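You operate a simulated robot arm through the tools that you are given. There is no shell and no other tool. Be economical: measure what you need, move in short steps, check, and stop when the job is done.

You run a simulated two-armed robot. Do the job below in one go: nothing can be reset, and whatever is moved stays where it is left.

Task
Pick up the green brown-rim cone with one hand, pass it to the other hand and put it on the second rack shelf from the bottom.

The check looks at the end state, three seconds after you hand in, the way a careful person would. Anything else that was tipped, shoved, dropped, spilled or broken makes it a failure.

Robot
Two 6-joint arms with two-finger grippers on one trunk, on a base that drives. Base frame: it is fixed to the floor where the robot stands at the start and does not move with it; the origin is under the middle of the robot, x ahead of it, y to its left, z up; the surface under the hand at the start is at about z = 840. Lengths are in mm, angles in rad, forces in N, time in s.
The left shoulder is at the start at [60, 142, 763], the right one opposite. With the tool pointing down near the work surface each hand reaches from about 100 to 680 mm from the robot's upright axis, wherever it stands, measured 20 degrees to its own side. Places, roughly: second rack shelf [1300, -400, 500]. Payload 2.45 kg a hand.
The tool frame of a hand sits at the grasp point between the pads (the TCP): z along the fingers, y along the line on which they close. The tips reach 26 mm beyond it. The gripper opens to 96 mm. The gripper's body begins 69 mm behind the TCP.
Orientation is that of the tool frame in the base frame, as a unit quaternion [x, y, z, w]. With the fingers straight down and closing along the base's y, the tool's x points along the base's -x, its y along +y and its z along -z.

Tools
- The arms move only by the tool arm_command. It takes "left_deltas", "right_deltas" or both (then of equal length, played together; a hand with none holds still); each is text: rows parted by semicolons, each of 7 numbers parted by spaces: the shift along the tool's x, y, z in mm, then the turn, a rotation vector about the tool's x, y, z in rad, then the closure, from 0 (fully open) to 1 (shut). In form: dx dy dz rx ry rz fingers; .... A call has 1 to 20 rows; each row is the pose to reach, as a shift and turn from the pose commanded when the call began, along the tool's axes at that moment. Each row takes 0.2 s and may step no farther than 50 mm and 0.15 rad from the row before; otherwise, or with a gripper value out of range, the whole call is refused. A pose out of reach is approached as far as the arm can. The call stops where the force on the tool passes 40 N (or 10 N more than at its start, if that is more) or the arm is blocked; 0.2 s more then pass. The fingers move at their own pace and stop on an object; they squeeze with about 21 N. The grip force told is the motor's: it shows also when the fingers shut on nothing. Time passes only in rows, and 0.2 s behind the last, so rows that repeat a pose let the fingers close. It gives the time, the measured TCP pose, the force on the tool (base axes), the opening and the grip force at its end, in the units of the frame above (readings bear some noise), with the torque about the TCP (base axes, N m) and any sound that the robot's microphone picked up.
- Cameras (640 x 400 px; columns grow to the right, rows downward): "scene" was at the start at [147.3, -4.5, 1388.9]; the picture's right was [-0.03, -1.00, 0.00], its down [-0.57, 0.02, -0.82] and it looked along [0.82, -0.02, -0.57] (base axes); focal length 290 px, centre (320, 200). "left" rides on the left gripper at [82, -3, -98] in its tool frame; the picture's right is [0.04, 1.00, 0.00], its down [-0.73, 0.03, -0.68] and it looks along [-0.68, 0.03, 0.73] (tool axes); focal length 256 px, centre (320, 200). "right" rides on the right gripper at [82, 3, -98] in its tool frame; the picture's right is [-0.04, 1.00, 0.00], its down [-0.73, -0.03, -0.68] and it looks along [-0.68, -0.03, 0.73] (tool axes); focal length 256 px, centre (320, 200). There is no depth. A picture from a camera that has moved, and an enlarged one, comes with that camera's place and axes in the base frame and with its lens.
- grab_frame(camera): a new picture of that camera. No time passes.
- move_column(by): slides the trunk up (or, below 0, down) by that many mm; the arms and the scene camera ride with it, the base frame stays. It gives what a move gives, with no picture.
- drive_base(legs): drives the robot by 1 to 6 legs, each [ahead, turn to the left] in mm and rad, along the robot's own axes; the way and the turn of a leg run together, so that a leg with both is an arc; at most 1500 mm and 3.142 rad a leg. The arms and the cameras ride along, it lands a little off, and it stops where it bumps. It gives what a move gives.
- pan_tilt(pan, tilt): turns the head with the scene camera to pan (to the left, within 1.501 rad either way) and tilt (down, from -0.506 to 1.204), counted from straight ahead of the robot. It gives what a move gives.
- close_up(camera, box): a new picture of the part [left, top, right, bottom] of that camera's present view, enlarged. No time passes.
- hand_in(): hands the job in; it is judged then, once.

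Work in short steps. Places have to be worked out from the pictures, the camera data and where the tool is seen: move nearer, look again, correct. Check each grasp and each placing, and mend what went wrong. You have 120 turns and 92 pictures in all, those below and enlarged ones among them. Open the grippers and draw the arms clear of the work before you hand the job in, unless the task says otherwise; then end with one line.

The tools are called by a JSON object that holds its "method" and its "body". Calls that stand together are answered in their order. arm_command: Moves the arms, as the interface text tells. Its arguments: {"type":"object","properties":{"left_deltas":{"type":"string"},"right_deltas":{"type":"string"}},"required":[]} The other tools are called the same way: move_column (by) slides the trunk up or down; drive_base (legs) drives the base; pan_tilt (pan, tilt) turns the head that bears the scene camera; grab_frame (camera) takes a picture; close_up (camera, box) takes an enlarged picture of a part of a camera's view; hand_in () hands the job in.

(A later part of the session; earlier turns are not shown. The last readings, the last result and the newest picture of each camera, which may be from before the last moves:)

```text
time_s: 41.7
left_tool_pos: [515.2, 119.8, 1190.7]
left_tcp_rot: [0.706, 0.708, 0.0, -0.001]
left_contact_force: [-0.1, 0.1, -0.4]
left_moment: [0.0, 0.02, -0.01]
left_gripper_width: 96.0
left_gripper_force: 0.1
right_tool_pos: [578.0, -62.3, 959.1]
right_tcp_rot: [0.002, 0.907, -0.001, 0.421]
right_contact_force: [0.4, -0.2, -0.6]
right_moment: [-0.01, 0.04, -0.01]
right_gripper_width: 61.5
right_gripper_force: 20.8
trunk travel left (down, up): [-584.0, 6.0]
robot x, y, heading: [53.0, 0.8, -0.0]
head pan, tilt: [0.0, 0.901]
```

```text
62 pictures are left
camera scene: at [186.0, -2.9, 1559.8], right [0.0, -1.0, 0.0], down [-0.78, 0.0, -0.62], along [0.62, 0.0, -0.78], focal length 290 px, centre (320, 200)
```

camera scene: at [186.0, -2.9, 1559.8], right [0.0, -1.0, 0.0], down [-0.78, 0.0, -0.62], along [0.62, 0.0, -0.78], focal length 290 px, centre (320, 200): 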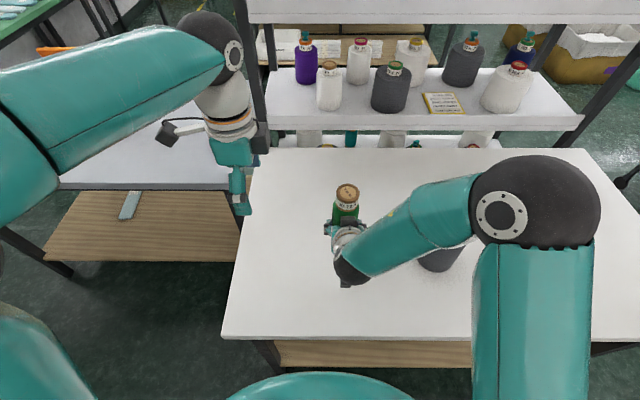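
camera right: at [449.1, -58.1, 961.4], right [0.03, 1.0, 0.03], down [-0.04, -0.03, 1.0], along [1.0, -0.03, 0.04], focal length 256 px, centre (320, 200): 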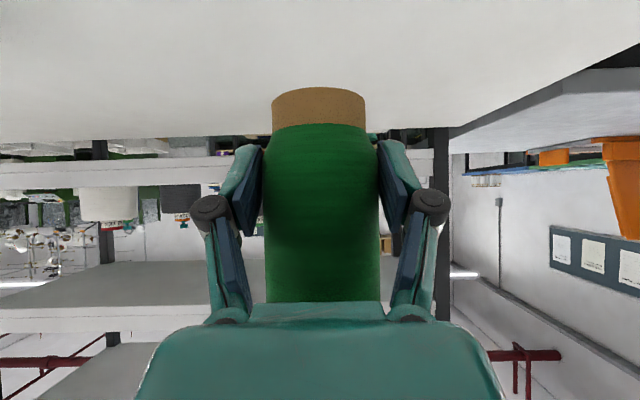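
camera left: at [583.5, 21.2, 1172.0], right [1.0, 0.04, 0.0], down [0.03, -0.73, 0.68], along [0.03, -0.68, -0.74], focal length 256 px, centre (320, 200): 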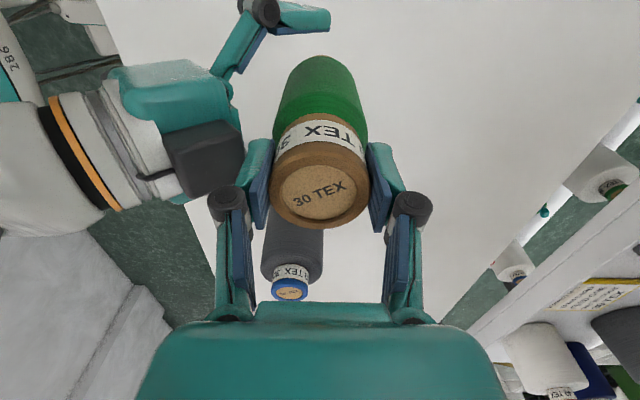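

Handover done: the right hand alone holds the cone upright. I'll back away from the table and turn to the right, as it is clear behind for about 500 mm.

{"method": "drive_base", "body": {"legs": [[-300, 0]]}}

{"method": "drive_base", "body": {"legs": [[0, -1.571]]}}

{"method": "pan_tilt", "body": {"pan": 0, "tilt": 0.5}}

{"method": "grab_frame", "body": {"camera": "scene"}}

```text
time_s: 43.8
left_tool_pos: [213.4, 120.5, 1190.0]
left_tcp_rot: [0.705, 0.709, 0.001, 0.0]
left_contact_force: [-0.7, -0.3, -1.0]
left_moment: [-0.03, -0.02, 0.0]
left_gripper_width: 96.0
left_gripper_force: 0.2
right_tool_pos: [278.1, -59.9, 961.0]
right_tcp_rot: [0.0, 0.907, 0.0, 0.421]
right_contact_force: [-0.6, -0.2, 0.6]
right_moment: [0.02, -0.04, 0.01]
right_gripper_width: 61.0
right_gripper_force: 21.3
trunk travel left (down, up): [-584.0, 6.0]
robot x, y, heading: [-249.4, -0.3, 0.002]
head pan, tilt: [0.0, 0.901]
```

```text
time_s: 47.4
left_tool_pos: [21.8, -402.5, 1192.7]
left_tcp_rot: [0.985, 0.174, 0.002, 0.0]
left_contact_force: [-0.3, -0.2, 1.2]
left_moment: [0.09, -0.09, 0.01]
left_gripper_width: 95.9
left_gripper_force: 0.0
right_tool_pos: [-124.4, -523.0, 961.3]
right_tcp_rot: [0.523, 0.741, -0.241, 0.344]
right_contact_force: [-0.8, 0.5, -0.6]
right_moment: [0.05, -0.08, 0.07]
right_gripper_width: 61.2
right_gripper_force: 20.9
trunk travel left (down, up): [-584.0, 6.0]
robot x, y, heading: [-202.3, 13.5, -1.264]
head pan, tilt: [0.0, 0.901]
stopped in leg 1: the robot was blocked; the commanded pose is now the measured one
```

```text
time_s: 48.2
left_tool_pos: [26.6, -401.1, 1192.5]
left_tcp_rot: [0.985, 0.175, 0.0, 0.001]
left_contact_force: [0.0, -0.3, 0.5]
left_moment: [-0.02, 0.0, -0.01]
left_gripper_width: 96.1
left_gripper_force: 0.0
right_tool_pos: [-123.6, -521.5, 962.5]
right_tcp_rot: [0.523, 0.742, -0.242, 0.344]
right_contact_force: [-0.2, 1.7, -0.6]
right_moment: [0.03, 0.0, 0.02]
right_gripper_width: 61.3
right_gripper_force: 21.4
trunk travel left (down, up): [-584.0, 6.0]
robot x, y, heading: [-199.9, 16.1, -1.254]
head pan, tilt: [0.0, 0.499]
```

```text
61 pictures are left
camera scene: at [-154.8, -131.5, 1593.7], right [-0.95, -0.31, 0.0], down [-0.15, 0.46, -0.88], along [0.27, -0.84, -0.48], focal length 290 px, centre (320, 200)
```

scene: 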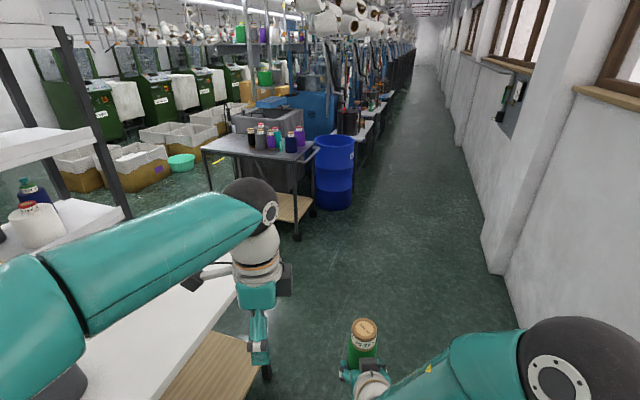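

The turn was blocked at heading -1.25 and the base was nudged about 50 mm. I need to see what it touched, so I'll look right and left.

{"method": "pan_tilt", "body": {"pan": -1.5, "tilt": 0.8}}

{"method": "grab_frame", "body": {"camera": "scene"}}

{"method": "pan_tilt", "body": {"pan": 1.5, "tilt": 0.8}}

{"method": "grab_frame", "body": {"camera": "scene"}}

```text
time_s: 49.8
left_tool_pos: [25.1, -399.6, 1191.5]
left_tcp_rot: [0.985, 0.174, 0.001, 0.001]
left_contact_force: [0.0, 0.5, 0.1]
left_moment: [-0.03, -0.03, 0.02]
left_gripper_width: 96.0
left_gripper_force: 0.0
right_tool_pos: [-121.9, -522.1, 962.0]
right_tcp_rot: [0.523, 0.741, -0.243, 0.345]
right_contact_force: [-0.5, -0.6, 0.3]
right_moment: [0.01, -0.05, 0.01]
right_gripper_width: 61.2
right_gripper_force: 21.2
trunk travel left (down, up): [-584.0, 6.0]
robot x, y, heading: [-198.1, 11.5, -1.266]
head pan, tilt: [-1.499, 0.799]
```

```text
60 pictures are left
camera scene: at [-257.0, -74.7, 1567.9], right [-0.37, 0.93, 0.0], down [0.66, 0.27, -0.7], along [-0.65, -0.26, -0.72], focal length 290 px, centre (320, 200)
```

scene: 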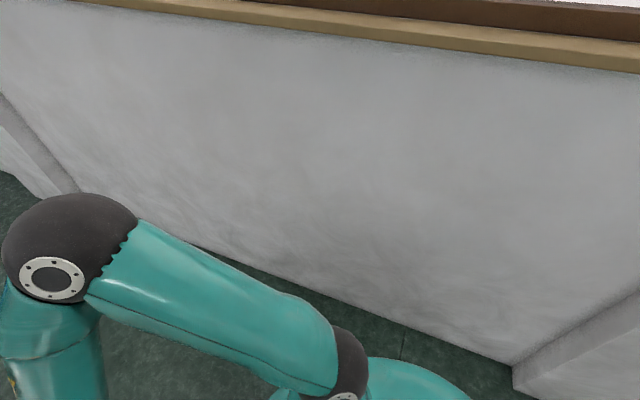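

```text
time_s: 52.4
left_tool_pos: [25.5, -399.8, 1191.6]
left_tcp_rot: [0.985, 0.175, 0.001, 0.002]
left_contact_force: [-0.3, -0.2, -0.3]
left_moment: [-0.02, 0.0, 0.01]
left_gripper_width: 96.1
left_gripper_force: 0.1
right_tool_pos: [-122.9, -521.0, 961.7]
right_tcp_rot: [0.523, 0.741, -0.243, 0.344]
right_contact_force: [-0.2, 0.6, -1.2]
right_moment: [0.0, 0.02, -0.01]
right_gripper_width: 61.1
right_gripper_force: 21.0
trunk travel left (down, up): [-584.0, 6.0]
robot x, y, heading: [-200.5, 11.2, -1.26]
head pan, tilt: [1.499, 0.799]
```

```text
59 pictures are left
camera scene: at [-103.7, -25.5, 1567.9], right [0.24, -0.97, 0.0], down [-0.7, -0.17, -0.7], along [0.68, 0.17, -0.72], focal length 290 px, centre (320, 200)
```

scene: 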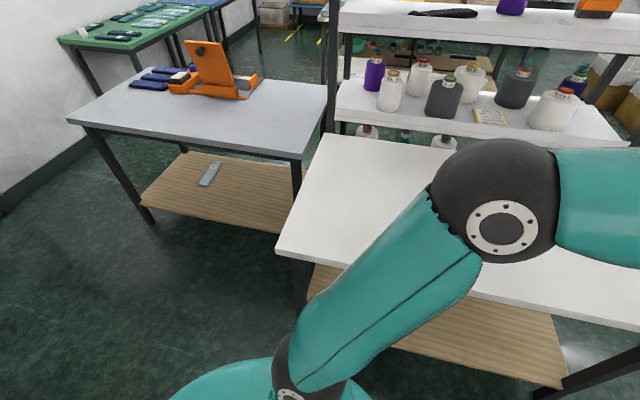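

Nothing is obvious yet: the wall is about 750 mm away. I'll look steeply down to the front-right and front-left of the base.

{"method": "pan_tilt", "body": {"pan": -0.75, "tilt": 1.15}}

{"method": "grab_frame", "body": {"camera": "scene"}}

{"method": "pan_tilt", "body": {"pan": 0.6, "tilt": 1.15}}

{"method": "grab_frame", "body": {"camera": "scene"}}

```text
time_s: 54.5
left_tool_pos: [27.2, -400.2, 1190.7]
left_tcp_rot: [0.985, 0.175, 0.001, 0.002]
left_contact_force: [-0.3, 0.0, -1.2]
left_moment: [0.04, 0.0, -0.01]
left_gripper_width: 95.8
left_gripper_force: 0.1
right_tool_pos: [-123.2, -521.4, 962.6]
right_tcp_rot: [0.523, 0.741, -0.243, 0.344]
right_contact_force: [-1.1, -0.2, 0.0]
right_moment: [0.03, -0.02, -0.01]
right_gripper_width: 61.2
right_gripper_force: 20.8
trunk travel left (down, up): [-584.0, 6.0]
robot x, y, heading: [-199.2, 13.2, -1.265]
head pan, tilt: [-0.75, 1.15]
```

```text
58 pictures are left
camera scene: at [-207.5, -98.5, 1543.0], right [-0.9, 0.43, 0.0], down [0.39, 0.83, -0.41], along [-0.17, -0.37, -0.91], focal length 290 px, centre (320, 200)
```

scene: 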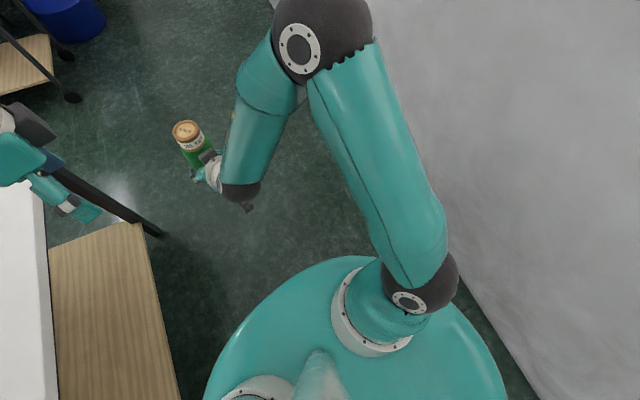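

```text
time_s: 56.0
left_tool_pos: [26.4, -399.9, 1192.2]
left_tcp_rot: [0.985, 0.174, 0.001, 0.002]
left_contact_force: [0.2, -1.0, -0.8]
left_moment: [0.01, 0.01, 0.0]
left_gripper_width: 96.0
left_gripper_force: 0.0
right_tool_pos: [-122.9, -520.4, 960.7]
right_tcp_rot: [0.523, 0.741, -0.243, 0.344]
right_contact_force: [-1.2, 0.1, -0.1]
right_moment: [0.03, 0.03, -0.02]
right_gripper_width: 61.1
right_gripper_force: 21.1
trunk travel left (down, up): [-584.0, 6.0]
robot x, y, heading: [-200.7, 17.7, -1.261]
head pan, tilt: [0.6, 1.15]
```

```text
57 pictures are left
camera scene: at [-135.1, -81.1, 1543.0], right [-0.61, -0.79, 0.0], down [-0.72, 0.56, -0.41], along [0.32, -0.25, -0.91], focal length 290 px, centre (320, 200)
```

scene: 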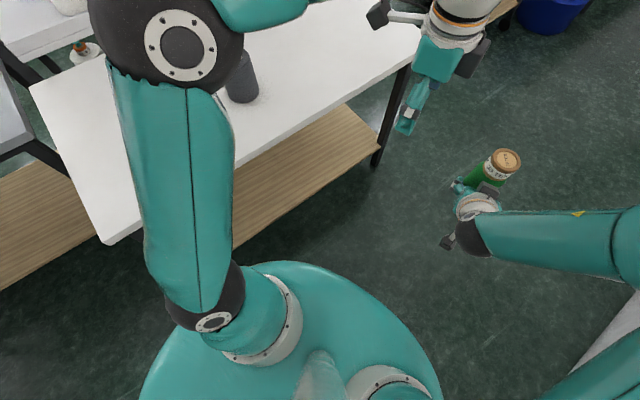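

No obstacle shows next to the base. I'll try a small further turn and watch how it responds.

{"method": "drive_base", "body": {"legs": [[0, -0.15]]}}

```text
time_s: 57.1
left_tool_pos: [-39.3, -430.5, 1192.3]
left_tcp_rot: [0.995, 0.099, 0.002, 0.002]
left_contact_force: [-0.6, 0.1, 0.1]
left_moment: [0.02, 0.01, 0.01]
left_gripper_width: 96.3
left_gripper_force: 0.0
right_tool_pos: [-204.9, -527.6, 963.5]
right_tcp_rot: [0.577, 0.7, -0.268, 0.325]
right_contact_force: [-0.4, 0.2, -1.0]
right_moment: [0.02, 0.0, 0.0]
right_gripper_width: 61.3
right_gripper_force: 20.6
trunk travel left (down, up): [-584.0, 6.0]
robot x, y, heading: [-192.7, 15.0, -1.413]
head pan, tilt: [0.6, 1.15]
```

That turn worked. I'll drive ahead along the aisle in front of the table and check how straight it runs.

{"method": "drive_base", "body": {"legs": [[300, 0]]}}

{"method": "drive_base", "body": {"legs": [[500, -0.16]]}}

{"method": "pan_tilt", "body": {"pan": 0.5, "tilt": 0.6}}

{"method": "grab_frame", "body": {"camera": "scene"}}

```text
time_s: 59.2
left_tool_pos: [8.1, -729.1, 1191.6]
left_tcp_rot: [0.995, 0.098, 0.001, 0.001]
left_contact_force: [-0.4, -0.6, 0.7]
left_moment: [0.02, -0.02, 0.0]
left_gripper_width: 96.0
left_gripper_force: 0.0
right_tool_pos: [-157.3, -825.5, 962.1]
right_tcp_rot: [0.578, 0.7, -0.267, 0.324]
right_contact_force: [-0.1, -0.7, -0.1]
right_moment: [0.05, -0.01, -0.03]
right_gripper_width: 61.2
right_gripper_force: 21.0
trunk travel left (down, up): [-584.0, 6.0]
robot x, y, heading: [-145.6, -283.0, -1.415]
head pan, tilt: [0.6, 1.15]
```

```text
time_s: 62.2
left_tool_pos: [-29.4, -1246.0, 1192.4]
left_tcp_rot: [1.0, 0.016, 0.0, 0.001]
left_contact_force: [0.3, 0.2, -0.5]
left_moment: [0.04, 0.02, -0.02]
left_gripper_width: 95.8
left_gripper_force: 0.1
right_tool_pos: [-208.6, -1312.8, 963.0]
right_tcp_rot: [0.633, 0.65, -0.294, 0.301]
right_contact_force: [-0.3, 0.6, -0.6]
right_moment: [0.05, 0.02, 0.0]
right_gripper_width: 61.2
right_gripper_force: 21.1
trunk travel left (down, up): [-584.0, 6.0]
robot x, y, heading: [-103.7, -780.9, -1.577]
head pan, tilt: [0.6, 1.15]
```

```text
time_s: 63.1
left_tool_pos: [-29.0, -1243.7, 1194.1]
left_tcp_rot: [1.0, 0.017, 0.001, 0.0]
left_contact_force: [-0.1, 0.4, 0.4]
left_moment: [0.03, -0.01, -0.05]
left_gripper_width: 95.9
left_gripper_force: 0.0
right_tool_pos: [-208.2, -1312.5, 962.9]
right_tcp_rot: [0.633, 0.65, -0.293, 0.301]
right_contact_force: [-0.1, 0.3, -1.2]
right_moment: [0.0, -0.01, 0.02]
right_gripper_width: 61.0
right_gripper_force: 20.5
trunk travel left (down, up): [-584.0, 6.0]
robot x, y, heading: [-107.5, -781.1, -1.575]
head pan, tilt: [0.499, 0.6]
```

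```text
56 pictures are left
camera scene: at [-65.1, -920.6, 1584.6], right [-0.88, -0.47, 0.0], down [-0.27, 0.5, -0.82], along [0.39, -0.73, -0.57], focal length 290 px, centre (320, 200)
```

scene: 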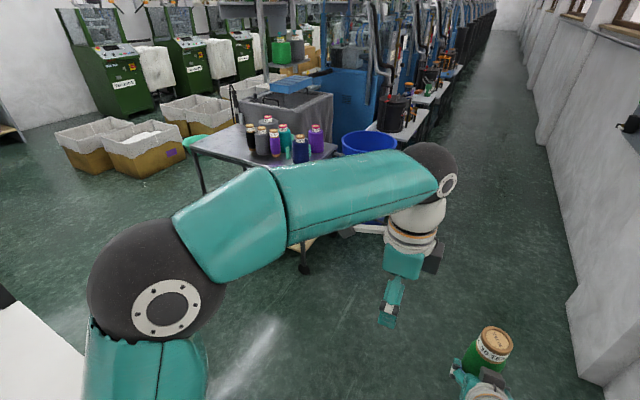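

The trolley is at x 700–1560, y below -2110, so the lane centre is about y = -1530. I'll drive 740 mm ahead and then turn left to face +x.

{"method": "drive_base", "body": {"legs": [[740, 0], [0, 1.571]]}}

{"method": "pan_tilt", "body": {"pan": 0.3, "tilt": 0.6}}

{"method": "grab_frame", "body": {"camera": "scene"}}

```text
time_s: 70.2
left_tool_pos: [350.8, -1626.2, 1192.7]
left_tcp_rot: [0.825, 0.565, -0.001, 0.0]
left_contact_force: [0.5, 0.7, 0.1]
left_moment: [-0.01, 0.07, 0.01]
left_gripper_width: 96.0
left_gripper_force: 0.1
right_tool_pos: [344.6, -1818.7, 964.1]
right_tcp_rot: [0.17, 0.891, -0.08, 0.413]
right_contact_force: [0.2, 0.6, -1.3]
right_moment: [-0.02, 0.05, -0.07]
right_gripper_width: 61.3
right_gripper_force: 21.0
trunk travel left (down, up): [-584.0, 6.0]
robot x, y, heading: [-129.1, -1558.5, -0.376]
head pan, tilt: [0.499, 0.6]
stopped in leg 2: the robot was blocked; the commanded pose is now the measured one
```

```text
time_s: 71.0
left_tool_pos: [349.6, -1629.6, 1193.5]
left_tcp_rot: [0.824, 0.566, 0.001, 0.001]
left_contact_force: [0.3, 0.8, 0.1]
left_moment: [-0.02, -0.04, -0.04]
left_gripper_width: 96.2
left_gripper_force: 0.0
right_tool_pos: [341.4, -1822.0, 965.4]
right_tcp_rot: [0.17, 0.891, -0.079, 0.413]
right_contact_force: [0.0, 0.5, -0.8]
right_moment: [-0.03, -0.02, -0.01]
right_gripper_width: 61.0
right_gripper_force: 21.1
trunk travel left (down, up): [-584.0, 6.0]
robot x, y, heading: [-127.7, -1561.5, -0.373]
head pan, tilt: [0.3, 0.6]
```

```text
55 pictures are left
camera scene: at [14.8, -1590.0, 1584.7], right [-0.07, -1.0, 0.0], down [-0.56, 0.04, -0.82], along [0.82, -0.06, -0.57], focal length 290 px, centre (320, 200)
```

scene: 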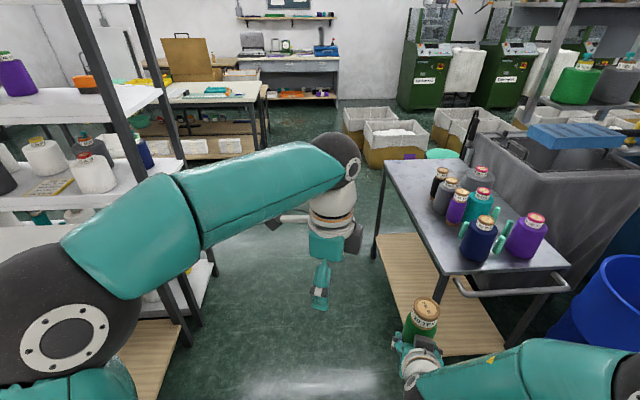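

It stopped again after about 1.2 rad of turning in open floor, so long in-place turns seem to trip it and I'll use shorter ones. The lane is clear, with the trolley edge at y≈-2085 and the rack's end posts at x≈1080 and 1460, y≈-950. I'll finish the turn to face +x and drive on.

{"method": "drive_base", "body": {"legs": [[0, 0.375]]}}

{"method": "drive_base", "body": {"legs": [[700, 0]]}}

{"method": "pan_tilt", "body": {"pan": 0.6, "tilt": 0.7}}

{"method": "grab_frame", "body": {"camera": "scene"}}

```text
time_s: 72.6
left_tool_pos: [342.1, -1448.2, 1193.8]
left_tcp_rot: [0.705, 0.709, 0.001, 0.001]
left_contact_force: [-0.1, -0.5, 1.0]
left_moment: [0.0, 0.0, 0.04]
left_gripper_width: 96.3
left_gripper_force: 0.0
right_tool_pos: [404.7, -1629.5, 964.2]
right_tcp_rot: [-0.001, 0.907, 0.001, 0.421]
right_contact_force: [1.0, -0.5, -0.1]
right_moment: [0.01, -0.03, 0.01]
right_gripper_width: 61.0
right_gripper_force: 20.8
trunk travel left (down, up): [-584.0, 6.0]
robot x, y, heading: [-126.0, -1577.4, 0.002]
head pan, tilt: [0.3, 0.6]
```

```text
time_s: 76.5
left_tool_pos: [1040.3, -1450.5, 1194.3]
left_tcp_rot: [0.705, 0.709, 0.001, 0.001]
left_contact_force: [-0.3, 0.5, 0.6]
left_moment: [-0.05, 0.03, 0.0]
left_gripper_width: 95.9
left_gripper_force: 0.1
right_tool_pos: [1105.6, -1633.4, 964.6]
right_tcp_rot: [0.001, 0.907, -0.001, 0.42]
right_contact_force: [-0.9, 1.2, -1.0]
right_moment: [0.01, 0.02, -0.01]
right_gripper_width: 61.3
right_gripper_force: 21.0
trunk travel left (down, up): [-584.0, 6.0]
robot x, y, heading: [573.1, -1580.2, -0.001]
head pan, tilt: [0.3, 0.6]
```

```text
time_s: 77.3
left_tool_pos: [1040.1, -1449.5, 1194.7]
left_tcp_rot: [0.705, 0.709, 0.0, 0.001]
left_contact_force: [-0.3, -0.3, -0.2]
left_moment: [0.0, 0.01, -0.03]
left_gripper_width: 96.1
left_gripper_force: 0.1
right_tool_pos: [1104.5, -1632.1, 965.7]
right_tcp_rot: [0.001, 0.907, 0.0, 0.421]
right_contact_force: [0.7, -0.4, -0.5]
right_moment: [0.01, 0.02, 0.01]
right_gripper_width: 61.1
right_gripper_force: 20.8
trunk travel left (down, up): [-584.0, 6.0]
robot x, y, heading: [568.1, -1575.0, -0.002]
head pan, tilt: [0.6, 0.7]
```

```text
54 pictures are left
camera scene: at [700.1, -1530.5, 1576.1], right [0.56, -0.83, 0.0], down [-0.53, -0.36, -0.76], along [0.63, 0.43, -0.64], focal length 290 px, centre (320, 200)
```

scene: 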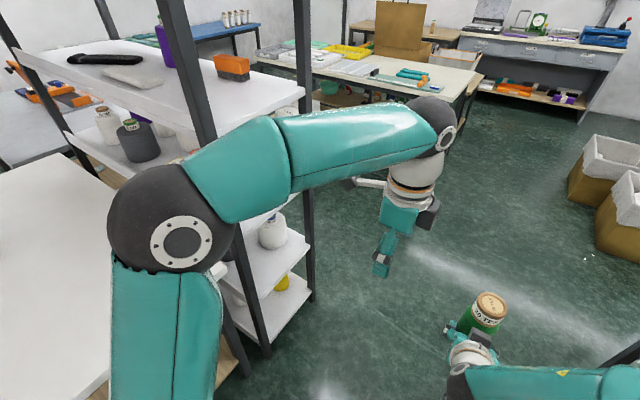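

The rack end is clear to see: posts at x≈1091 and 1466, y≈-940, and shelf 2 near z≈480–500 with a white spool near its end. I'll draw the cone in by 100 mm for the turn, then drive 700 mm ahead.

{"method": "arm_command", "body": {"right_deltas": "16 0 -19 0 0 0 1;32 0 -38 0 0 0 1;48 0 -57 0 0 0 1;64 0 -77 0 0 0 1;64 0 -77 0 0 0 1"}}

{"method": "drive_base", "body": {"legs": [[700, 0]]}}

{"method": "drive_base", "body": {"legs": [[0, 0.75]]}}

{"method": "grab_frame", "body": {"camera": "scene"}}

```text
time_s: 78.5
left_tool_pos: [1040.9, -1451.7, 1195.4]
left_tcp_rot: [0.705, 0.709, 0.001, 0.0]
left_contact_force: [-0.4, 0.8, 0.1]
left_moment: [0.0, 0.03, 0.01]
left_gripper_width: 96.1
left_gripper_force: 0.1
right_tool_pos: [1004.0, -1631.8, 966.7]
right_tcp_rot: [0.002, 0.907, -0.001, 0.422]
right_contact_force: [0.7, 0.2, -1.3]
right_moment: [0.0, 0.02, 0.01]
right_gripper_width: 61.0
right_gripper_force: 21.2
trunk travel left (down, up): [-584.0, 6.0]
robot x, y, heading: [570.4, -1575.7, -0.005]
head pan, tilt: [0.6, 0.7]
```

```text
time_s: 82.4
left_tool_pos: [1745.7, -1461.7, 1194.9]
left_tcp_rot: [0.709, 0.705, 0.0, 0.0]
left_contact_force: [0.8, 0.3, 0.4]
left_moment: [0.03, 0.02, 0.02]
left_gripper_width: 96.0
left_gripper_force: 0.0
right_tool_pos: [1706.7, -1641.3, 964.8]
right_tcp_rot: [0.007, 0.907, -0.004, 0.42]
right_contact_force: [1.0, -0.9, -0.1]
right_moment: [-0.04, 0.02, -0.01]
right_gripper_width: 61.2
right_gripper_force: 21.6
trunk travel left (down, up): [-584.0, 6.0]
robot x, y, heading: [1274.7, -1585.3, -0.01]
head pan, tilt: [0.6, 0.7]
```

```text
time_s: 85.1
left_tool_pos: [1535.2, -1170.8, 1194.6]
left_tcp_rot: [0.4, 0.917, 0.001, 0.0]
left_contact_force: [0.0, 0.2, -0.7]
left_moment: [0.0, 0.01, 0.01]
left_gripper_width: 95.9
left_gripper_force: 0.0
right_tool_pos: [1629.8, -1328.9, 967.0]
right_tcp_rot: [-0.327, 0.846, 0.151, 0.392]
right_contact_force: [-0.4, 0.2, -0.3]
right_moment: [0.0, 0.01, -0.02]
right_gripper_width: 61.3
right_gripper_force: 21.6
trunk travel left (down, up): [-584.0, 6.0]
robot x, y, heading: [1296.7, -1602.2, 0.737]
head pan, tilt: [0.6, 0.7]
```

```text
53 pictures are left
camera scene: at [1357.5, -1481.5, 1576.1], right [0.97, -0.23, 0.0], down [-0.15, -0.63, -0.76], along [0.18, 0.74, -0.64], focal length 290 px, centre (320, 200)
```

scene: 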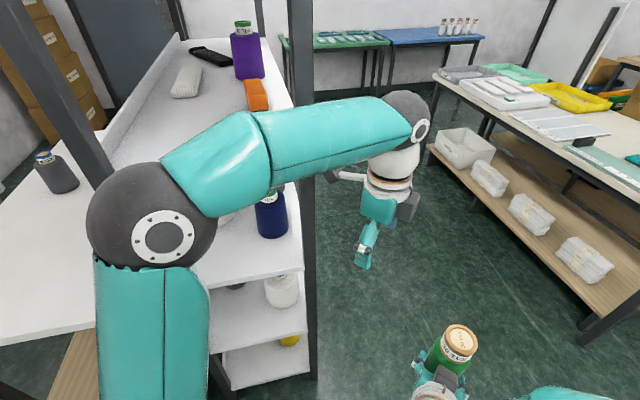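

All clear here. I'll turn the remaining 0.83 rad to face the rack's end.

{"method": "drive_base", "body": {"legs": [[0, 0.83]]}}

{"method": "pan_tilt", "body": {"pan": 0, "tilt": 0.8}}

{"method": "grab_frame", "body": {"camera": "scene"}}

```text
time_s: 87.9
left_tool_pos: [1140.3, -1133.5, 1194.8]
left_tcp_rot: [0.0, 1.0, 0.001, 0.0]
left_contact_force: [0.2, 0.5, 0.0]
left_moment: [-0.01, 0.0, -0.02]
left_gripper_width: 96.0
left_gripper_force: 0.0
right_tool_pos: [1319.0, -1169.3, 966.7]
right_tcp_rot: [-0.639, 0.644, 0.296, 0.298]
right_contact_force: [0.0, 0.1, -1.3]
right_moment: [-0.01, 0.04, -0.01]
right_gripper_width: 60.8
right_gripper_force: 20.4
trunk travel left (down, up): [-584.0, 6.0]
robot x, y, heading: [1333.2, -1605.8, 1.555]
head pan, tilt: [0.6, 0.7]
```

```text
time_s: 88.9
left_tool_pos: [1140.2, -1132.7, 1196.7]
left_tcp_rot: [-0.001, 1.0, 0.001, 0.0]
left_contact_force: [-0.1, -0.1, -0.1]
left_moment: [0.01, 0.01, 0.02]
left_gripper_width: 96.1
left_gripper_force: 0.0
right_tool_pos: [1319.6, -1170.3, 966.9]
right_tcp_rot: [-0.639, 0.644, 0.296, 0.3]
right_contact_force: [-0.3, -0.8, -0.4]
right_moment: [0.02, 0.01, 0.02]
right_gripper_width: 60.7
right_gripper_force: 21.0
trunk travel left (down, up): [-584.0, 6.0]
robot x, y, heading: [1326.2, -1601.8, 1.557]
head pan, tilt: [0.0, 0.799]
```

```text
52 pictures are left
camera scene: at [1328.9, -1463.6, 1567.7], right [1.0, -0.02, 0.0], down [-0.01, -0.72, -0.7], along [0.01, 0.7, -0.72], focal length 290 px, centre (320, 200)
```

scene: 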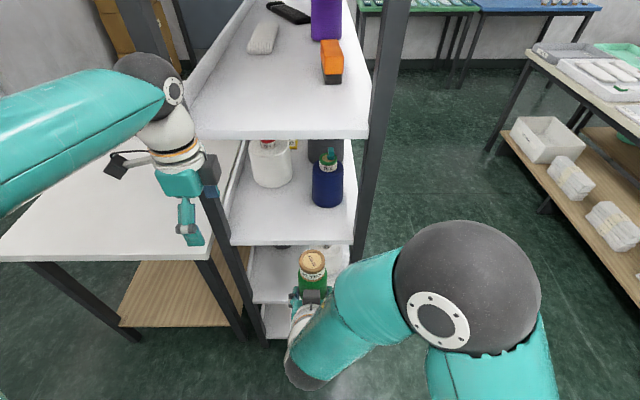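

The robot faces the rack end (edge y≈-955; shelf 2 z≈480–500, shelf 3≈850). I'll pull the left hand back 150 mm, then lower the trunk 350 mm so the cone is level with the second-shelf opening.

{"method": "arm_command", "body": {"left_deltas": "0 -40 0 0 0 0 0;0 -80 0 0 0 0 0;0 -120 0 0 0 0 0;0 -150 0 0 0 0 0;0 -150 0 0 0 0 0"}}

{"method": "move_column", "body": {"by": -350}}

{"method": "pan_tilt", "body": {"pan": 0, "tilt": 0.8}}

{"method": "grab_frame", "body": {"camera": "scene"}}

{"method": "grab_frame", "body": {"camera": "right"}}

```text
time_s: 90.1
left_tool_pos: [1140.0, -1282.0, 1196.3]
left_tcp_rot: [-0.001, 1.0, 0.001, 0.0]
left_contact_force: [0.5, 0.5, 0.0]
left_moment: [-0.02, 0.04, 0.02]
left_gripper_width: 95.9
left_gripper_force: 0.0
right_tool_pos: [1320.5, -1169.2, 968.2]
right_tcp_rot: [-0.639, 0.644, 0.297, 0.299]
right_contact_force: [0.0, -0.3, -0.6]
right_moment: [0.02, 0.0, 0.0]
right_gripper_width: 61.0
right_gripper_force: 20.7
trunk travel left (down, up): [-584.0, 6.0]
robot x, y, heading: [1327.5, -1602.8, 1.553]
head pan, tilt: [0.0, 0.799]
```

```text
time_s: 93.5
left_tool_pos: [1140.5, -1283.4, 844.6]
left_tcp_rot: [-0.001, 1.0, 0.001, -0.001]
left_contact_force: [-0.1, -0.1, -0.6]
left_moment: [-0.02, -0.03, 0.04]
left_gripper_width: 96.1
left_gripper_force: 0.1
right_tool_pos: [1320.4, -1168.6, 617.3]
right_tcp_rot: [-0.638, 0.644, 0.297, 0.299]
right_contact_force: [0.1, 0.4, -1.2]
right_moment: [0.01, -0.02, -0.05]
right_gripper_width: 61.0
right_gripper_force: 20.6
trunk travel left (down, up): [-234.0, 356.0]
robot x, y, heading: [1331.5, -1604.5, 1.551]
head pan, tilt: [0.0, 0.799]
```

```text
time_s: 94.1
left_tool_pos: [1139.7, -1282.0, 846.1]
left_tcp_rot: [0.0, 1.0, 0.001, 0.0]
left_contact_force: [-0.6, -0.4, -0.1]
left_moment: [-0.01, 0.01, 0.02]
left_gripper_width: 96.0
left_gripper_force: 0.0
right_tool_pos: [1320.4, -1169.9, 616.2]
right_tcp_rot: [-0.638, 0.645, 0.296, 0.299]
right_contact_force: [0.2, 0.7, -0.7]
right_moment: [0.0, -0.05, 0.02]
right_gripper_width: 61.1
right_gripper_force: 21.1
trunk travel left (down, up): [-234.0, 356.0]
robot x, y, heading: [1330.2, -1604.3, 1.551]
head pan, tilt: [0.0, 0.799]
```

```text
51 pictures are left
camera scene: at [1330.0, -1464.1, 1217.7], right [1.0, -0.02, 0.0], down [-0.01, -0.72, -0.7], along [0.01, 0.7, -0.72], focal length 290 px, centre (320, 200)
```

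scene: 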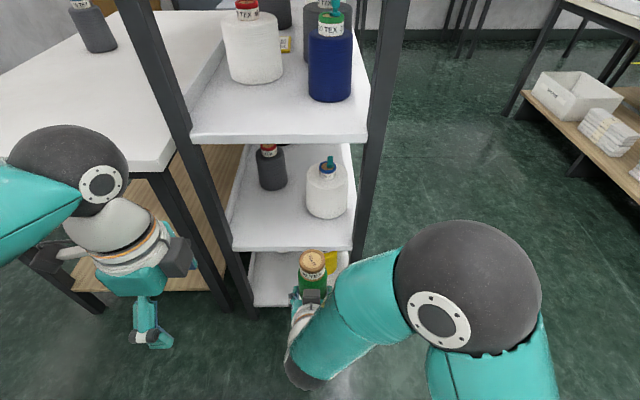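

```text
50 pictures are left
camera right: at [1314.7, -1298.1, 618.6], right [-1.0, 0.04, 0.03], down [0.03, -0.04, 1.0], along [0.04, 1.0, 0.04], focal length 256 px, centre (320, 200)
```

right: 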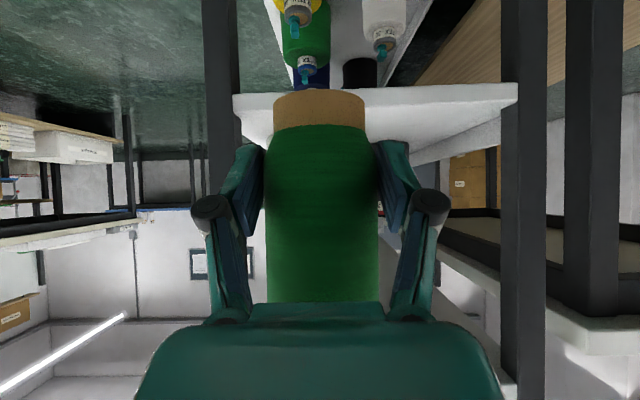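

From both cameras the shelf-2 edge is at y≈-930 with its top at z≈505. A white spool stands at about (1363, -785) and a dark cone at about (1170, -650), so a spot near (1200, -860) is free. I'll drive 150 mm closer.

{"method": "drive_base", "body": {"legs": [[150, 0]]}}

{"method": "grab_frame", "body": {"camera": "scene"}}

{"method": "grab_frame", "body": {"camera": "right"}}

```text
time_s: 95.5
left_tool_pos: [1142.0, -1132.1, 846.0]
left_tcp_rot: [0.001, 1.0, 0.001, -0.001]
left_contact_force: [-0.9, 0.5, 0.0]
left_moment: [-0.02, -0.02, 0.02]
left_gripper_width: 95.8
left_gripper_force: 0.1
right_tool_pos: [1324.0, -1018.4, 617.4]
right_tcp_rot: [-0.638, 0.645, 0.295, 0.299]
right_contact_force: [-0.1, -0.3, -1.3]
right_moment: [-0.05, 0.0, -0.01]
right_gripper_width: 60.9
right_gripper_force: 21.1
trunk travel left (down, up): [-234.0, 356.0]
robot x, y, heading: [1332.2, -1455.1, 1.553]
head pan, tilt: [0.0, 0.799]
```

```text
49 pictures are left
camera scene: at [1332.5, -1313.1, 1217.8], right [1.0, -0.02, 0.0], down [-0.01, -0.72, -0.7], along [0.01, 0.7, -0.72], focal length 290 px, centre (320, 200)
```

scene: 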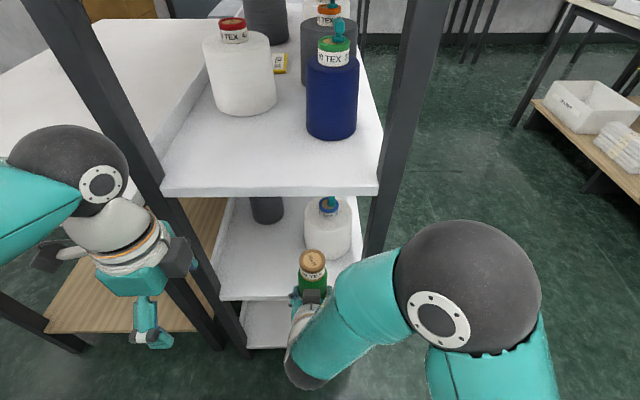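

```text
48 pictures are left
camera right: at [1317.5, -1147.2, 618.5], right [-1.0, 0.04, 0.03], down [0.03, -0.04, 1.0], along [0.04, 1.0, 0.04], focal length 256 px, centre (320, 200)
```

right: 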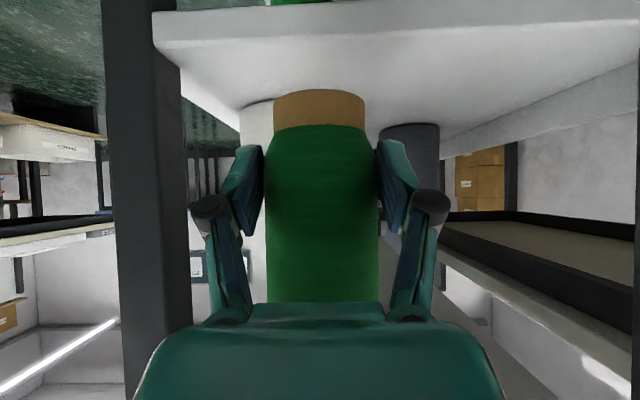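

The shelf edge is now refined to y≈-948, top z≈505. Before moving the right hand sideways, I raise the left hand 150 mm and shift it outward, then slide the cone 119 mm left, still outside the rack.

{"method": "arm_command", "body": {"left_deltas": "15 0 -40 0 0 0 0;30 0 -80 0 0 0 0;45 0 -120 0 0 0 0;60 0 -150 0 0 0 0;60 0 -150 0 0 0 0;60 0 -150 0 0 0 0;60 0 -150 0 0 0 0;60 0 -150 0 0 0 0", "right_deltas": "0 0 0 0 0 0 1;0 0 0 0 0 0 1;0 0 0 0 0 0 1;0 0 0 0 0 0 1;0 40 0 0 0 0 1;0 80 0 0 0 0 1;0 119 0 0 0 0 1;0 119 0 0 0 0 1"}}

{"method": "grab_frame", "body": {"camera": "scene"}}

{"method": "grab_frame", "body": {"camera": "right"}}

```text
time_s: 97.0
left_tool_pos: [1083.2, -1132.7, 995.8]
left_tcp_rot: [0.0, 1.0, 0.001, -0.001]
left_contact_force: [-0.2, 0.1, 0.2]
left_moment: [0.02, 0.0, 0.04]
left_gripper_width: 95.9
left_gripper_force: 0.1
right_tool_pos: [1299.1, -962.0, 654.8]
right_tcp_rot: [-0.551, 0.717, 0.304, 0.3]
right_contact_force: [0.0, -0.3, -0.6]
right_moment: [-0.02, 0.0, 0.03]
right_gripper_width: 61.0
right_gripper_force: 20.9
trunk travel left (down, up): [-234.0, 356.0]
robot x, y, heading: [1329.5, -1453.5, 1.556]
head pan, tilt: [0.0, 0.799]
stopped in row 7 (right hand): the arm was blocked; the commanded pose is now the measured one
```

```text
47 pictures are left
camera scene: at [1332.9, -1313.2, 1217.8], right [1.0, -0.02, 0.0], down [-0.01, -0.72, -0.7], along [0.01, 0.7, -0.72], focal length 290 px, centre (320, 200)
```

scene: 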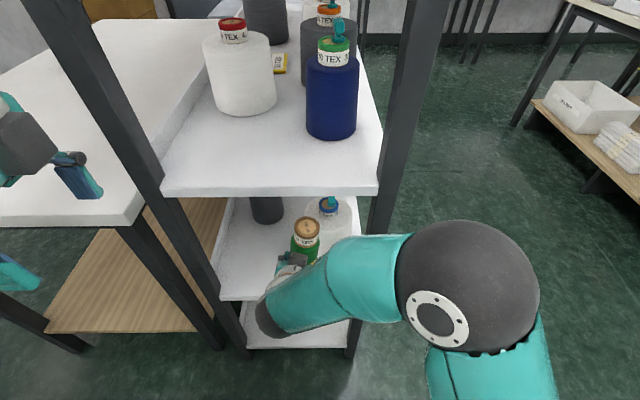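

```text
46 pictures are left
camera right: at [1268.3, -1086.4, 655.5], right [-0.96, 0.23, 0.14], down [0.12, -0.08, 0.99], along [0.24, 0.97, 0.05], focal length 256 px, centre (320, 200)
```

right: 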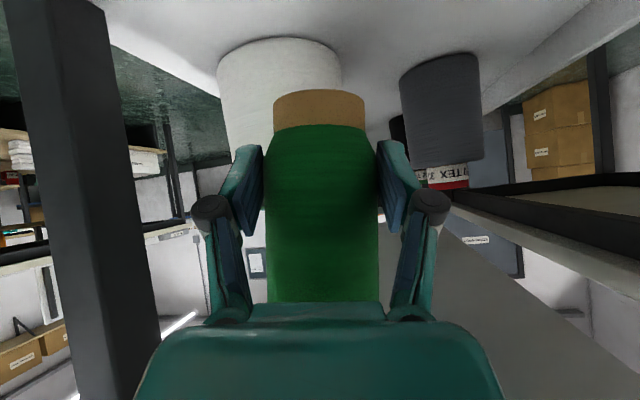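

The right arm stopped partway: with the tool kept pointing straight ahead the wrist ran out of range, and the hand twisted slightly (about 6° roll). The cone is still held clear. I'll turn the tool about 0.4 rad to the left, the natural direction from the right shoulder, and level the roll in place.

{"method": "arm_command", "body": {"right_deltas": "0 0 0 -0.08 0.007 -0.094 1;0 0 0 -0.16 0.015 -0.188 1;0 0 0 -0.242 0.022 -0.282 1;0 0 0 -0.322 0.03 -0.376 1;0 0 0 -0.403 0.037 -0.47 1;0 0 0 -0.403 0.037 -0.47 1"}}

{"method": "grab_frame", "body": {"camera": "scene"}}

{"method": "grab_frame", "body": {"camera": "right"}}

```text
time_s: 98.4
left_tool_pos: [1081.7, -1132.5, 996.4]
left_tcp_rot: [0.0, 1.0, 0.001, -0.001]
left_contact_force: [-0.2, -0.3, 0.1]
left_moment: [-0.03, 0.02, -0.02]
left_gripper_width: 95.9
left_gripper_force: 0.1
right_tool_pos: [1295.9, -963.5, 655.5]
right_tcp_rot: [0.757, -0.497, -0.352, -0.235]
right_contact_force: [0.3, 0.1, -0.8]
right_moment: [-0.01, -0.02, 0.0]
right_gripper_width: 60.9
right_gripper_force: 21.4
trunk travel left (down, up): [-234.0, 356.0]
robot x, y, heading: [1330.9, -1454.6, 1.552]
head pan, tilt: [0.0, 0.799]
```

```text
45 pictures are left
camera scene: at [1332.6, -1313.3, 1217.9], right [1.0, -0.02, 0.0], down [-0.01, -0.72, -0.7], along [0.01, 0.7, -0.72], focal length 290 px, centre (320, 200)
```

scene: 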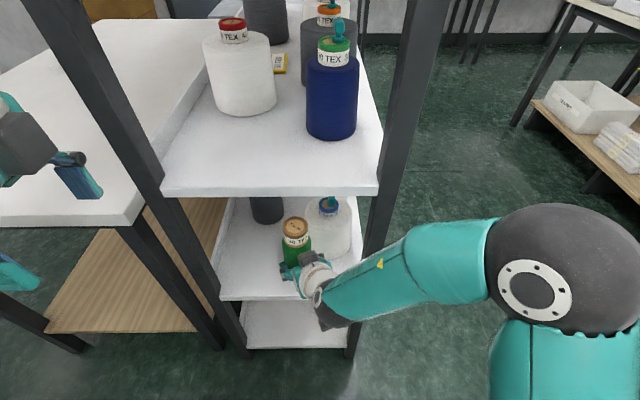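

```text
44 pictures are left
camera right: at [1342.9, -1082.4, 655.3], right [-0.93, -0.37, 0.03], down [0.04, -0.03, 1.0], along [-0.37, 0.93, 0.05], focal length 256 px, centre (320, 200)
```

right: 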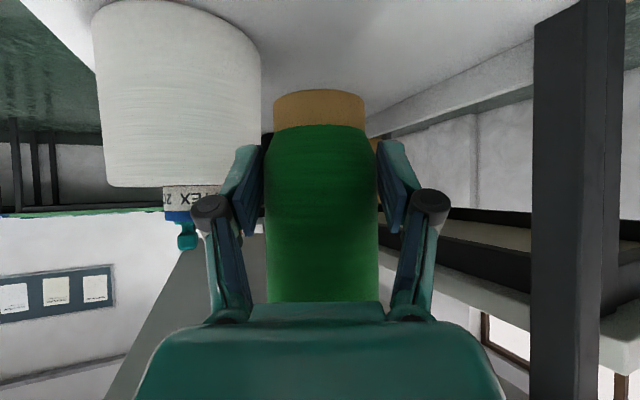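

Orientation is good and nothing is touching. I'll move the cone diagonally in over the shelf to about (1205, -868) at the same height, passing left of the white spool.

{"method": "arm_command", "body": {"right_deltas": "-14 9 17 0 0 0 1;-29 19 34 0 0 0 1;-43 28 52 0 0 0 1;-58 38 69 0 0 0 1;-72 47 86 0 0 0 1;-72 47 86 0 0 0 1"}}

{"method": "grab_frame", "body": {"camera": "scene"}}

{"method": "grab_frame", "body": {"camera": "right"}}

```text
time_s: 99.8
left_tool_pos: [1081.2, -1133.1, 996.5]
left_tcp_rot: [0.0, 1.0, 0.0, -0.001]
left_contact_force: [0.7, -0.4, -0.5]
left_moment: [-0.03, -0.02, 0.0]
left_gripper_width: 96.1
left_gripper_force: 0.2
right_tool_pos: [1208.5, -878.7, 654.7]
right_tcp_rot: [0.758, -0.497, -0.352, -0.234]
right_contact_force: [-0.7, 0.0, -0.8]
right_moment: [-0.02, -0.02, -0.03]
right_gripper_width: 60.8
right_gripper_force: 20.9
trunk travel left (down, up): [-234.0, 356.0]
robot x, y, heading: [1332.3, -1454.2, 1.554]
head pan, tilt: [0.0, 0.799]
```

```text
43 pictures are left
camera scene: at [1332.4, -1313.1, 1217.9], right [1.0, -0.02, 0.0], down [-0.01, -0.72, -0.7], along [0.01, 0.7, -0.72], focal length 290 px, centre (320, 200)
```

scene: 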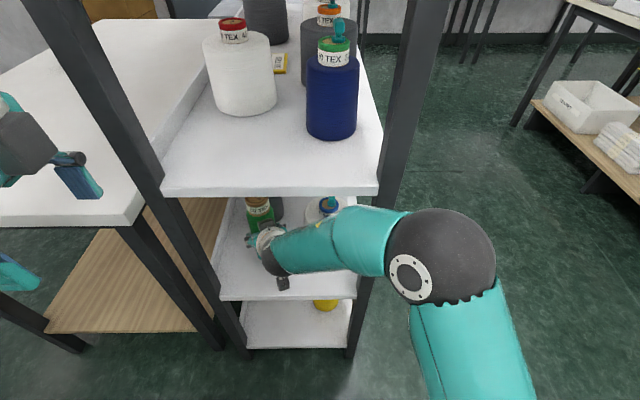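

```text
42 pictures are left
camera right: at [1254.6, -998.0, 654.9], right [-0.93, -0.37, 0.03], down [0.04, -0.03, 1.0], along [-0.37, 0.93, 0.05], focal length 256 px, centre (320, 200)
```

right: 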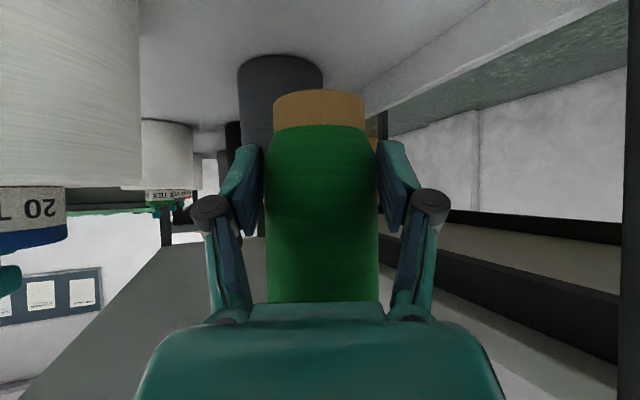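

The cone is over free shelf space with about 105 mm left to drop. I'll lower 85 mm and look.

{"method": "arm_command", "body": {"right_deltas": "16 0 14 0 0 0 1;33 0 27 0 0 0 1;49 0 41 0 0 0 1;65 0 55 0 0 0 1;65 0 55 0 0 0 1"}}

{"method": "grab_frame", "body": {"camera": "right"}}

{"method": "close_up", "body": {"camera": "scene", "box": [200, 160, 400, 330]}}

```text
time_s: 101.0
left_tool_pos: [1081.2, -1132.1, 996.6]
left_tcp_rot: [0.001, 1.0, 0.001, -0.001]
left_contact_force: [0.3, 0.7, -0.1]
left_moment: [0.02, 0.0, 0.0]
left_gripper_width: 96.2
left_gripper_force: 0.1
right_tool_pos: [1208.3, -879.2, 569.5]
right_tcp_rot: [0.758, -0.497, -0.353, -0.234]
right_contact_force: [0.2, 0.0, -1.2]
right_moment: [0.0, 0.0, 0.01]
right_gripper_width: 60.9
right_gripper_force: 21.4
trunk travel left (down, up): [-234.0, 356.0]
robot x, y, heading: [1331.0, -1454.0, 1.552]
head pan, tilt: [0.0, 0.799]
```

```text
41 pictures are left
camera right: at [1255.0, -997.4, 569.5], right [-0.93, -0.37, 0.03], down [0.04, -0.04, 1.0], along [-0.37, 0.93, 0.05], focal length 256 px, centre (320, 200)
```

right: 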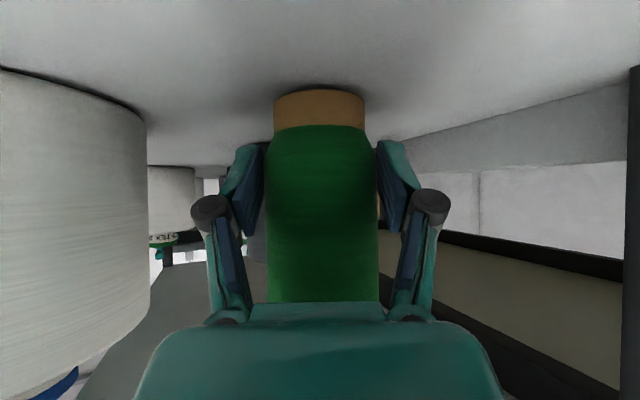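

```text
2.35 times, centred on (300, 245) of scene
camera zoom: at [1332.5, -1313.1, 1217.9], right [1.0, -0.02, 0.0], down [-0.01, -0.72, -0.7], along [0.01, 0.7, -0.72], focal length 682 px, centre (367, 94)
```

zoom: 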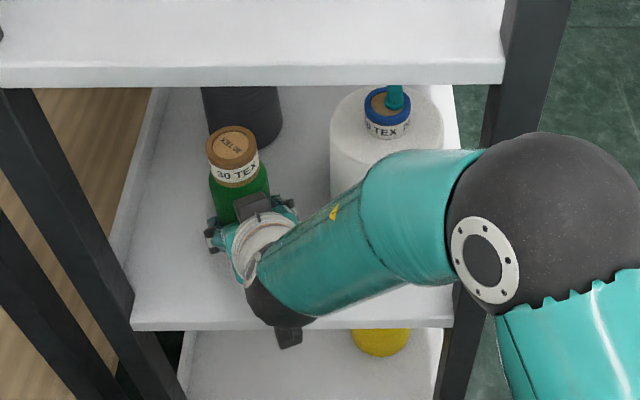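

The base is about 20 mm above the shelf. I'll lower 15 mm and check the force.

{"method": "arm_command", "body": {"right_deltas": "4 0 3 0 0 0 1;8 0 6 0 0 0 1;11.5 0 9.6 0 0 0 1;11.5 0 9.6 0 0 0 1"}}

{"method": "grab_frame", "body": {"camera": "right"}}

```text
time_s: 102.0
left_tool_pos: [1081.0, -1133.3, 997.1]
left_tcp_rot: [0.0, 1.0, 0.001, -0.001]
left_contact_force: [-0.7, -0.8, -0.3]
left_moment: [-0.02, 0.04, 0.05]
left_gripper_width: 95.7
left_gripper_force: 0.1
right_tool_pos: [1208.2, -877.0, 559.6]
right_tcp_rot: [0.756, -0.496, -0.356, -0.237]
right_contact_force: [-5.4, 3.0, 23.6]
right_moment: [0.43, 0.21, 0.21]
right_gripper_width: 61.4
right_gripper_force: 21.6
trunk travel left (down, up): [-234.0, 356.0]
robot x, y, heading: [1331.8, -1452.8, 1.553]
head pan, tilt: [0.0, 0.799]
```

```text
39 pictures are left
camera right: at [1254.7, -996.3, 558.0], right [-0.93, -0.37, 0.03], down [0.05, -0.04, 1.0], along [-0.37, 0.93, 0.06], focal length 256 px, centre (320, 200)
```

right: 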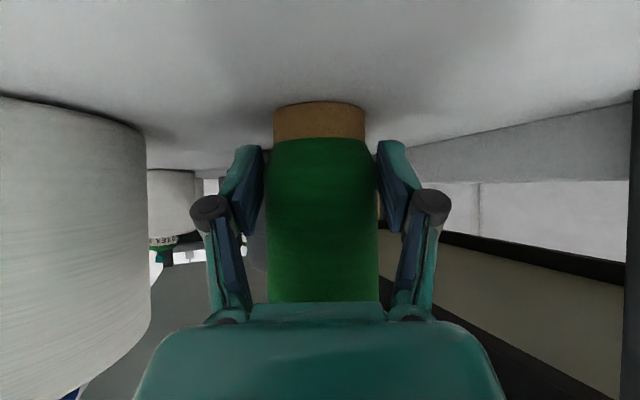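

The cone is on the shelf, pressed at about 24 N. I'll ease up 4 mm to remove the preload, then open.

{"method": "arm_command", "body": {"right_deltas": "-3 0 -2.6 0 0 0 1;-3 0 -2.6 0 0 0 1"}}

```text
time_s: 102.6
left_tool_pos: [1081.7, -1133.2, 997.6]
left_tcp_rot: [0.0, 1.0, 0.001, -0.001]
left_contact_force: [0.3, 0.8, -0.3]
left_moment: [-0.02, -0.04, 0.0]
left_gripper_width: 96.1
left_gripper_force: 0.0
right_tool_pos: [1208.9, -877.2, 558.8]
right_tcp_rot: [0.758, -0.497, -0.352, -0.234]
right_contact_force: [-2.5, 5.1, 12.7]
right_moment: [0.47, 0.13, 0.03]
right_gripper_width: 60.7
right_gripper_force: 21.2
trunk travel left (down, up): [-234.0, 356.0]
robot x, y, heading: [1329.6, -1456.6, 1.551]
head pan, tilt: [0.0, 0.799]
```

Still about 13 N. I'll ease up 3 mm more, then open the fingers gradually.

{"method": "arm_command", "body": {"right_deltas": "-2 0 -1.7 0 0 0 1;-2 0 -1.7 0 0 0 1"}}

{"method": "arm_command", "body": {"right_deltas": "0 0 0 0 0 0 0.25;0 0 0 0 0 0 0.1;0 0 0 0 0 0 0;0 0 0 0 0 0 0"}}

{"method": "grab_frame", "body": {"camera": "right"}}

```text
time_s: 103.2
left_tool_pos: [1081.0, -1132.2, 996.5]
left_tcp_rot: [0.0, 1.0, 0.001, 0.0]
left_contact_force: [0.5, 0.4, 0.5]
left_moment: [-0.01, -0.02, 0.01]
left_gripper_width: 96.0
left_gripper_force: 0.0
right_tool_pos: [1209.4, -879.5, 559.1]
right_tcp_rot: [0.759, -0.498, -0.35, -0.232]
right_contact_force: [-0.4, -0.1, -1.6]
right_moment: [-0.02, -0.04, 0.01]
right_gripper_width: 60.9
right_gripper_force: 21.1
trunk travel left (down, up): [-234.0, 356.0]
robot x, y, heading: [1331.3, -1455.2, 1.56]
head pan, tilt: [0.0, 0.799]
```

```text
time_s: 104.2
left_tool_pos: [1079.8, -1133.1, 996.0]
left_tcp_rot: [0.0, 1.0, 0.001, -0.002]
left_contact_force: [-0.2, -0.5, 0.5]
left_moment: [0.0, 0.01, 0.02]
left_gripper_width: 95.9
left_gripper_force: 0.1
right_tool_pos: [1208.7, -877.7, 561.2]
right_tcp_rot: [0.758, -0.498, -0.351, -0.234]
right_contact_force: [-0.7, -0.8, -1.0]
right_moment: [-0.01, 0.0, 0.02]
right_gripper_width: 96.2
right_gripper_force: 0.2
trunk travel left (down, up): [-234.0, 356.0]
robot x, y, heading: [1331.1, -1453.9, 1.555]
head pan, tilt: [0.0, 0.799]
```

```text
38 pictures are left
camera right: at [1255.1, -997.3, 561.8], right [-0.93, -0.37, 0.03], down [0.04, -0.04, 1.0], along [-0.37, 0.93, 0.05], focal length 256 px, centre (320, 200)
```

right: 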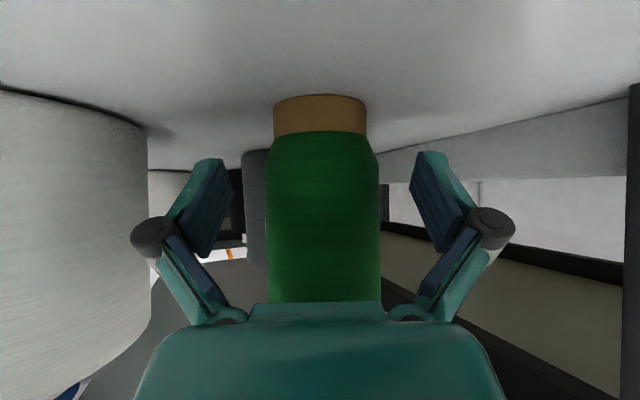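

The cone stands free with the fingers open. I'll withdraw straight back along the tool axis.

{"method": "arm_command", "body": {"right_deltas": "0 0 -25 0 0 0 0;0 0 -50 0 0 0 0;0 0 -75 0 0 0 0;15 0 -105 0 0 0 0;35 0 -140 0 0 0 0;55 0 -170 0 0 0 0;55 0 -170 0 0 0 0"}}

{"method": "grab_frame", "body": {"camera": "right"}}

{"method": "grab_frame", "body": {"camera": "scene"}}

```text
time_s: 105.8
left_tool_pos: [1082.2, -1132.4, 995.5]
left_tcp_rot: [0.001, 1.0, 0.001, -0.001]
left_contact_force: [0.4, -0.2, -0.1]
left_moment: [0.02, -0.02, -0.01]
left_gripper_width: 96.1
left_gripper_force: 0.1
right_tool_pos: [1274.8, -1031.7, 628.1]
right_tcp_rot: [0.758, -0.497, -0.352, -0.234]
right_contact_force: [0.7, 0.3, 0.1]
right_moment: [0.0, 0.01, -0.01]
right_gripper_width: 95.8
right_gripper_force: 0.0
trunk travel left (down, up): [-234.0, 356.0]
robot x, y, heading: [1332.1, -1454.5, 1.551]
head pan, tilt: [0.0, 0.799]
```

```text
37 pictures are left
camera right: at [1320.4, -1150.3, 628.8], right [-0.93, -0.37, 0.03], down [0.04, -0.04, 1.0], along [-0.37, 0.93, 0.05], focal length 256 px, centre (320, 200)
```

right: 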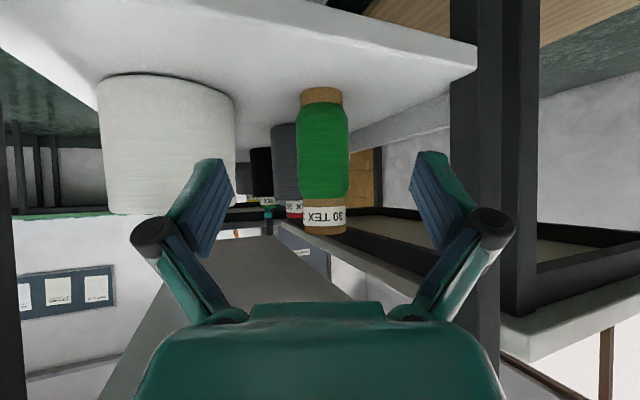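

```text
36 pictures are left
camera scene: at [1332.6, -1313.4, 1217.9], right [1.0, -0.02, 0.0], down [-0.01, -0.72, -0.7], along [0.01, 0.7, -0.72], focal length 290 px, centre (320, 200)
```

scene: 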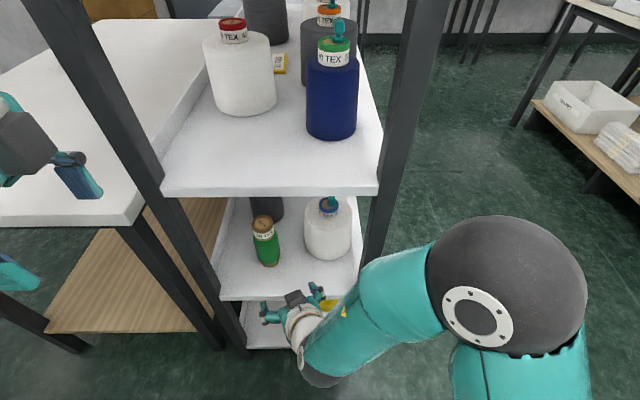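

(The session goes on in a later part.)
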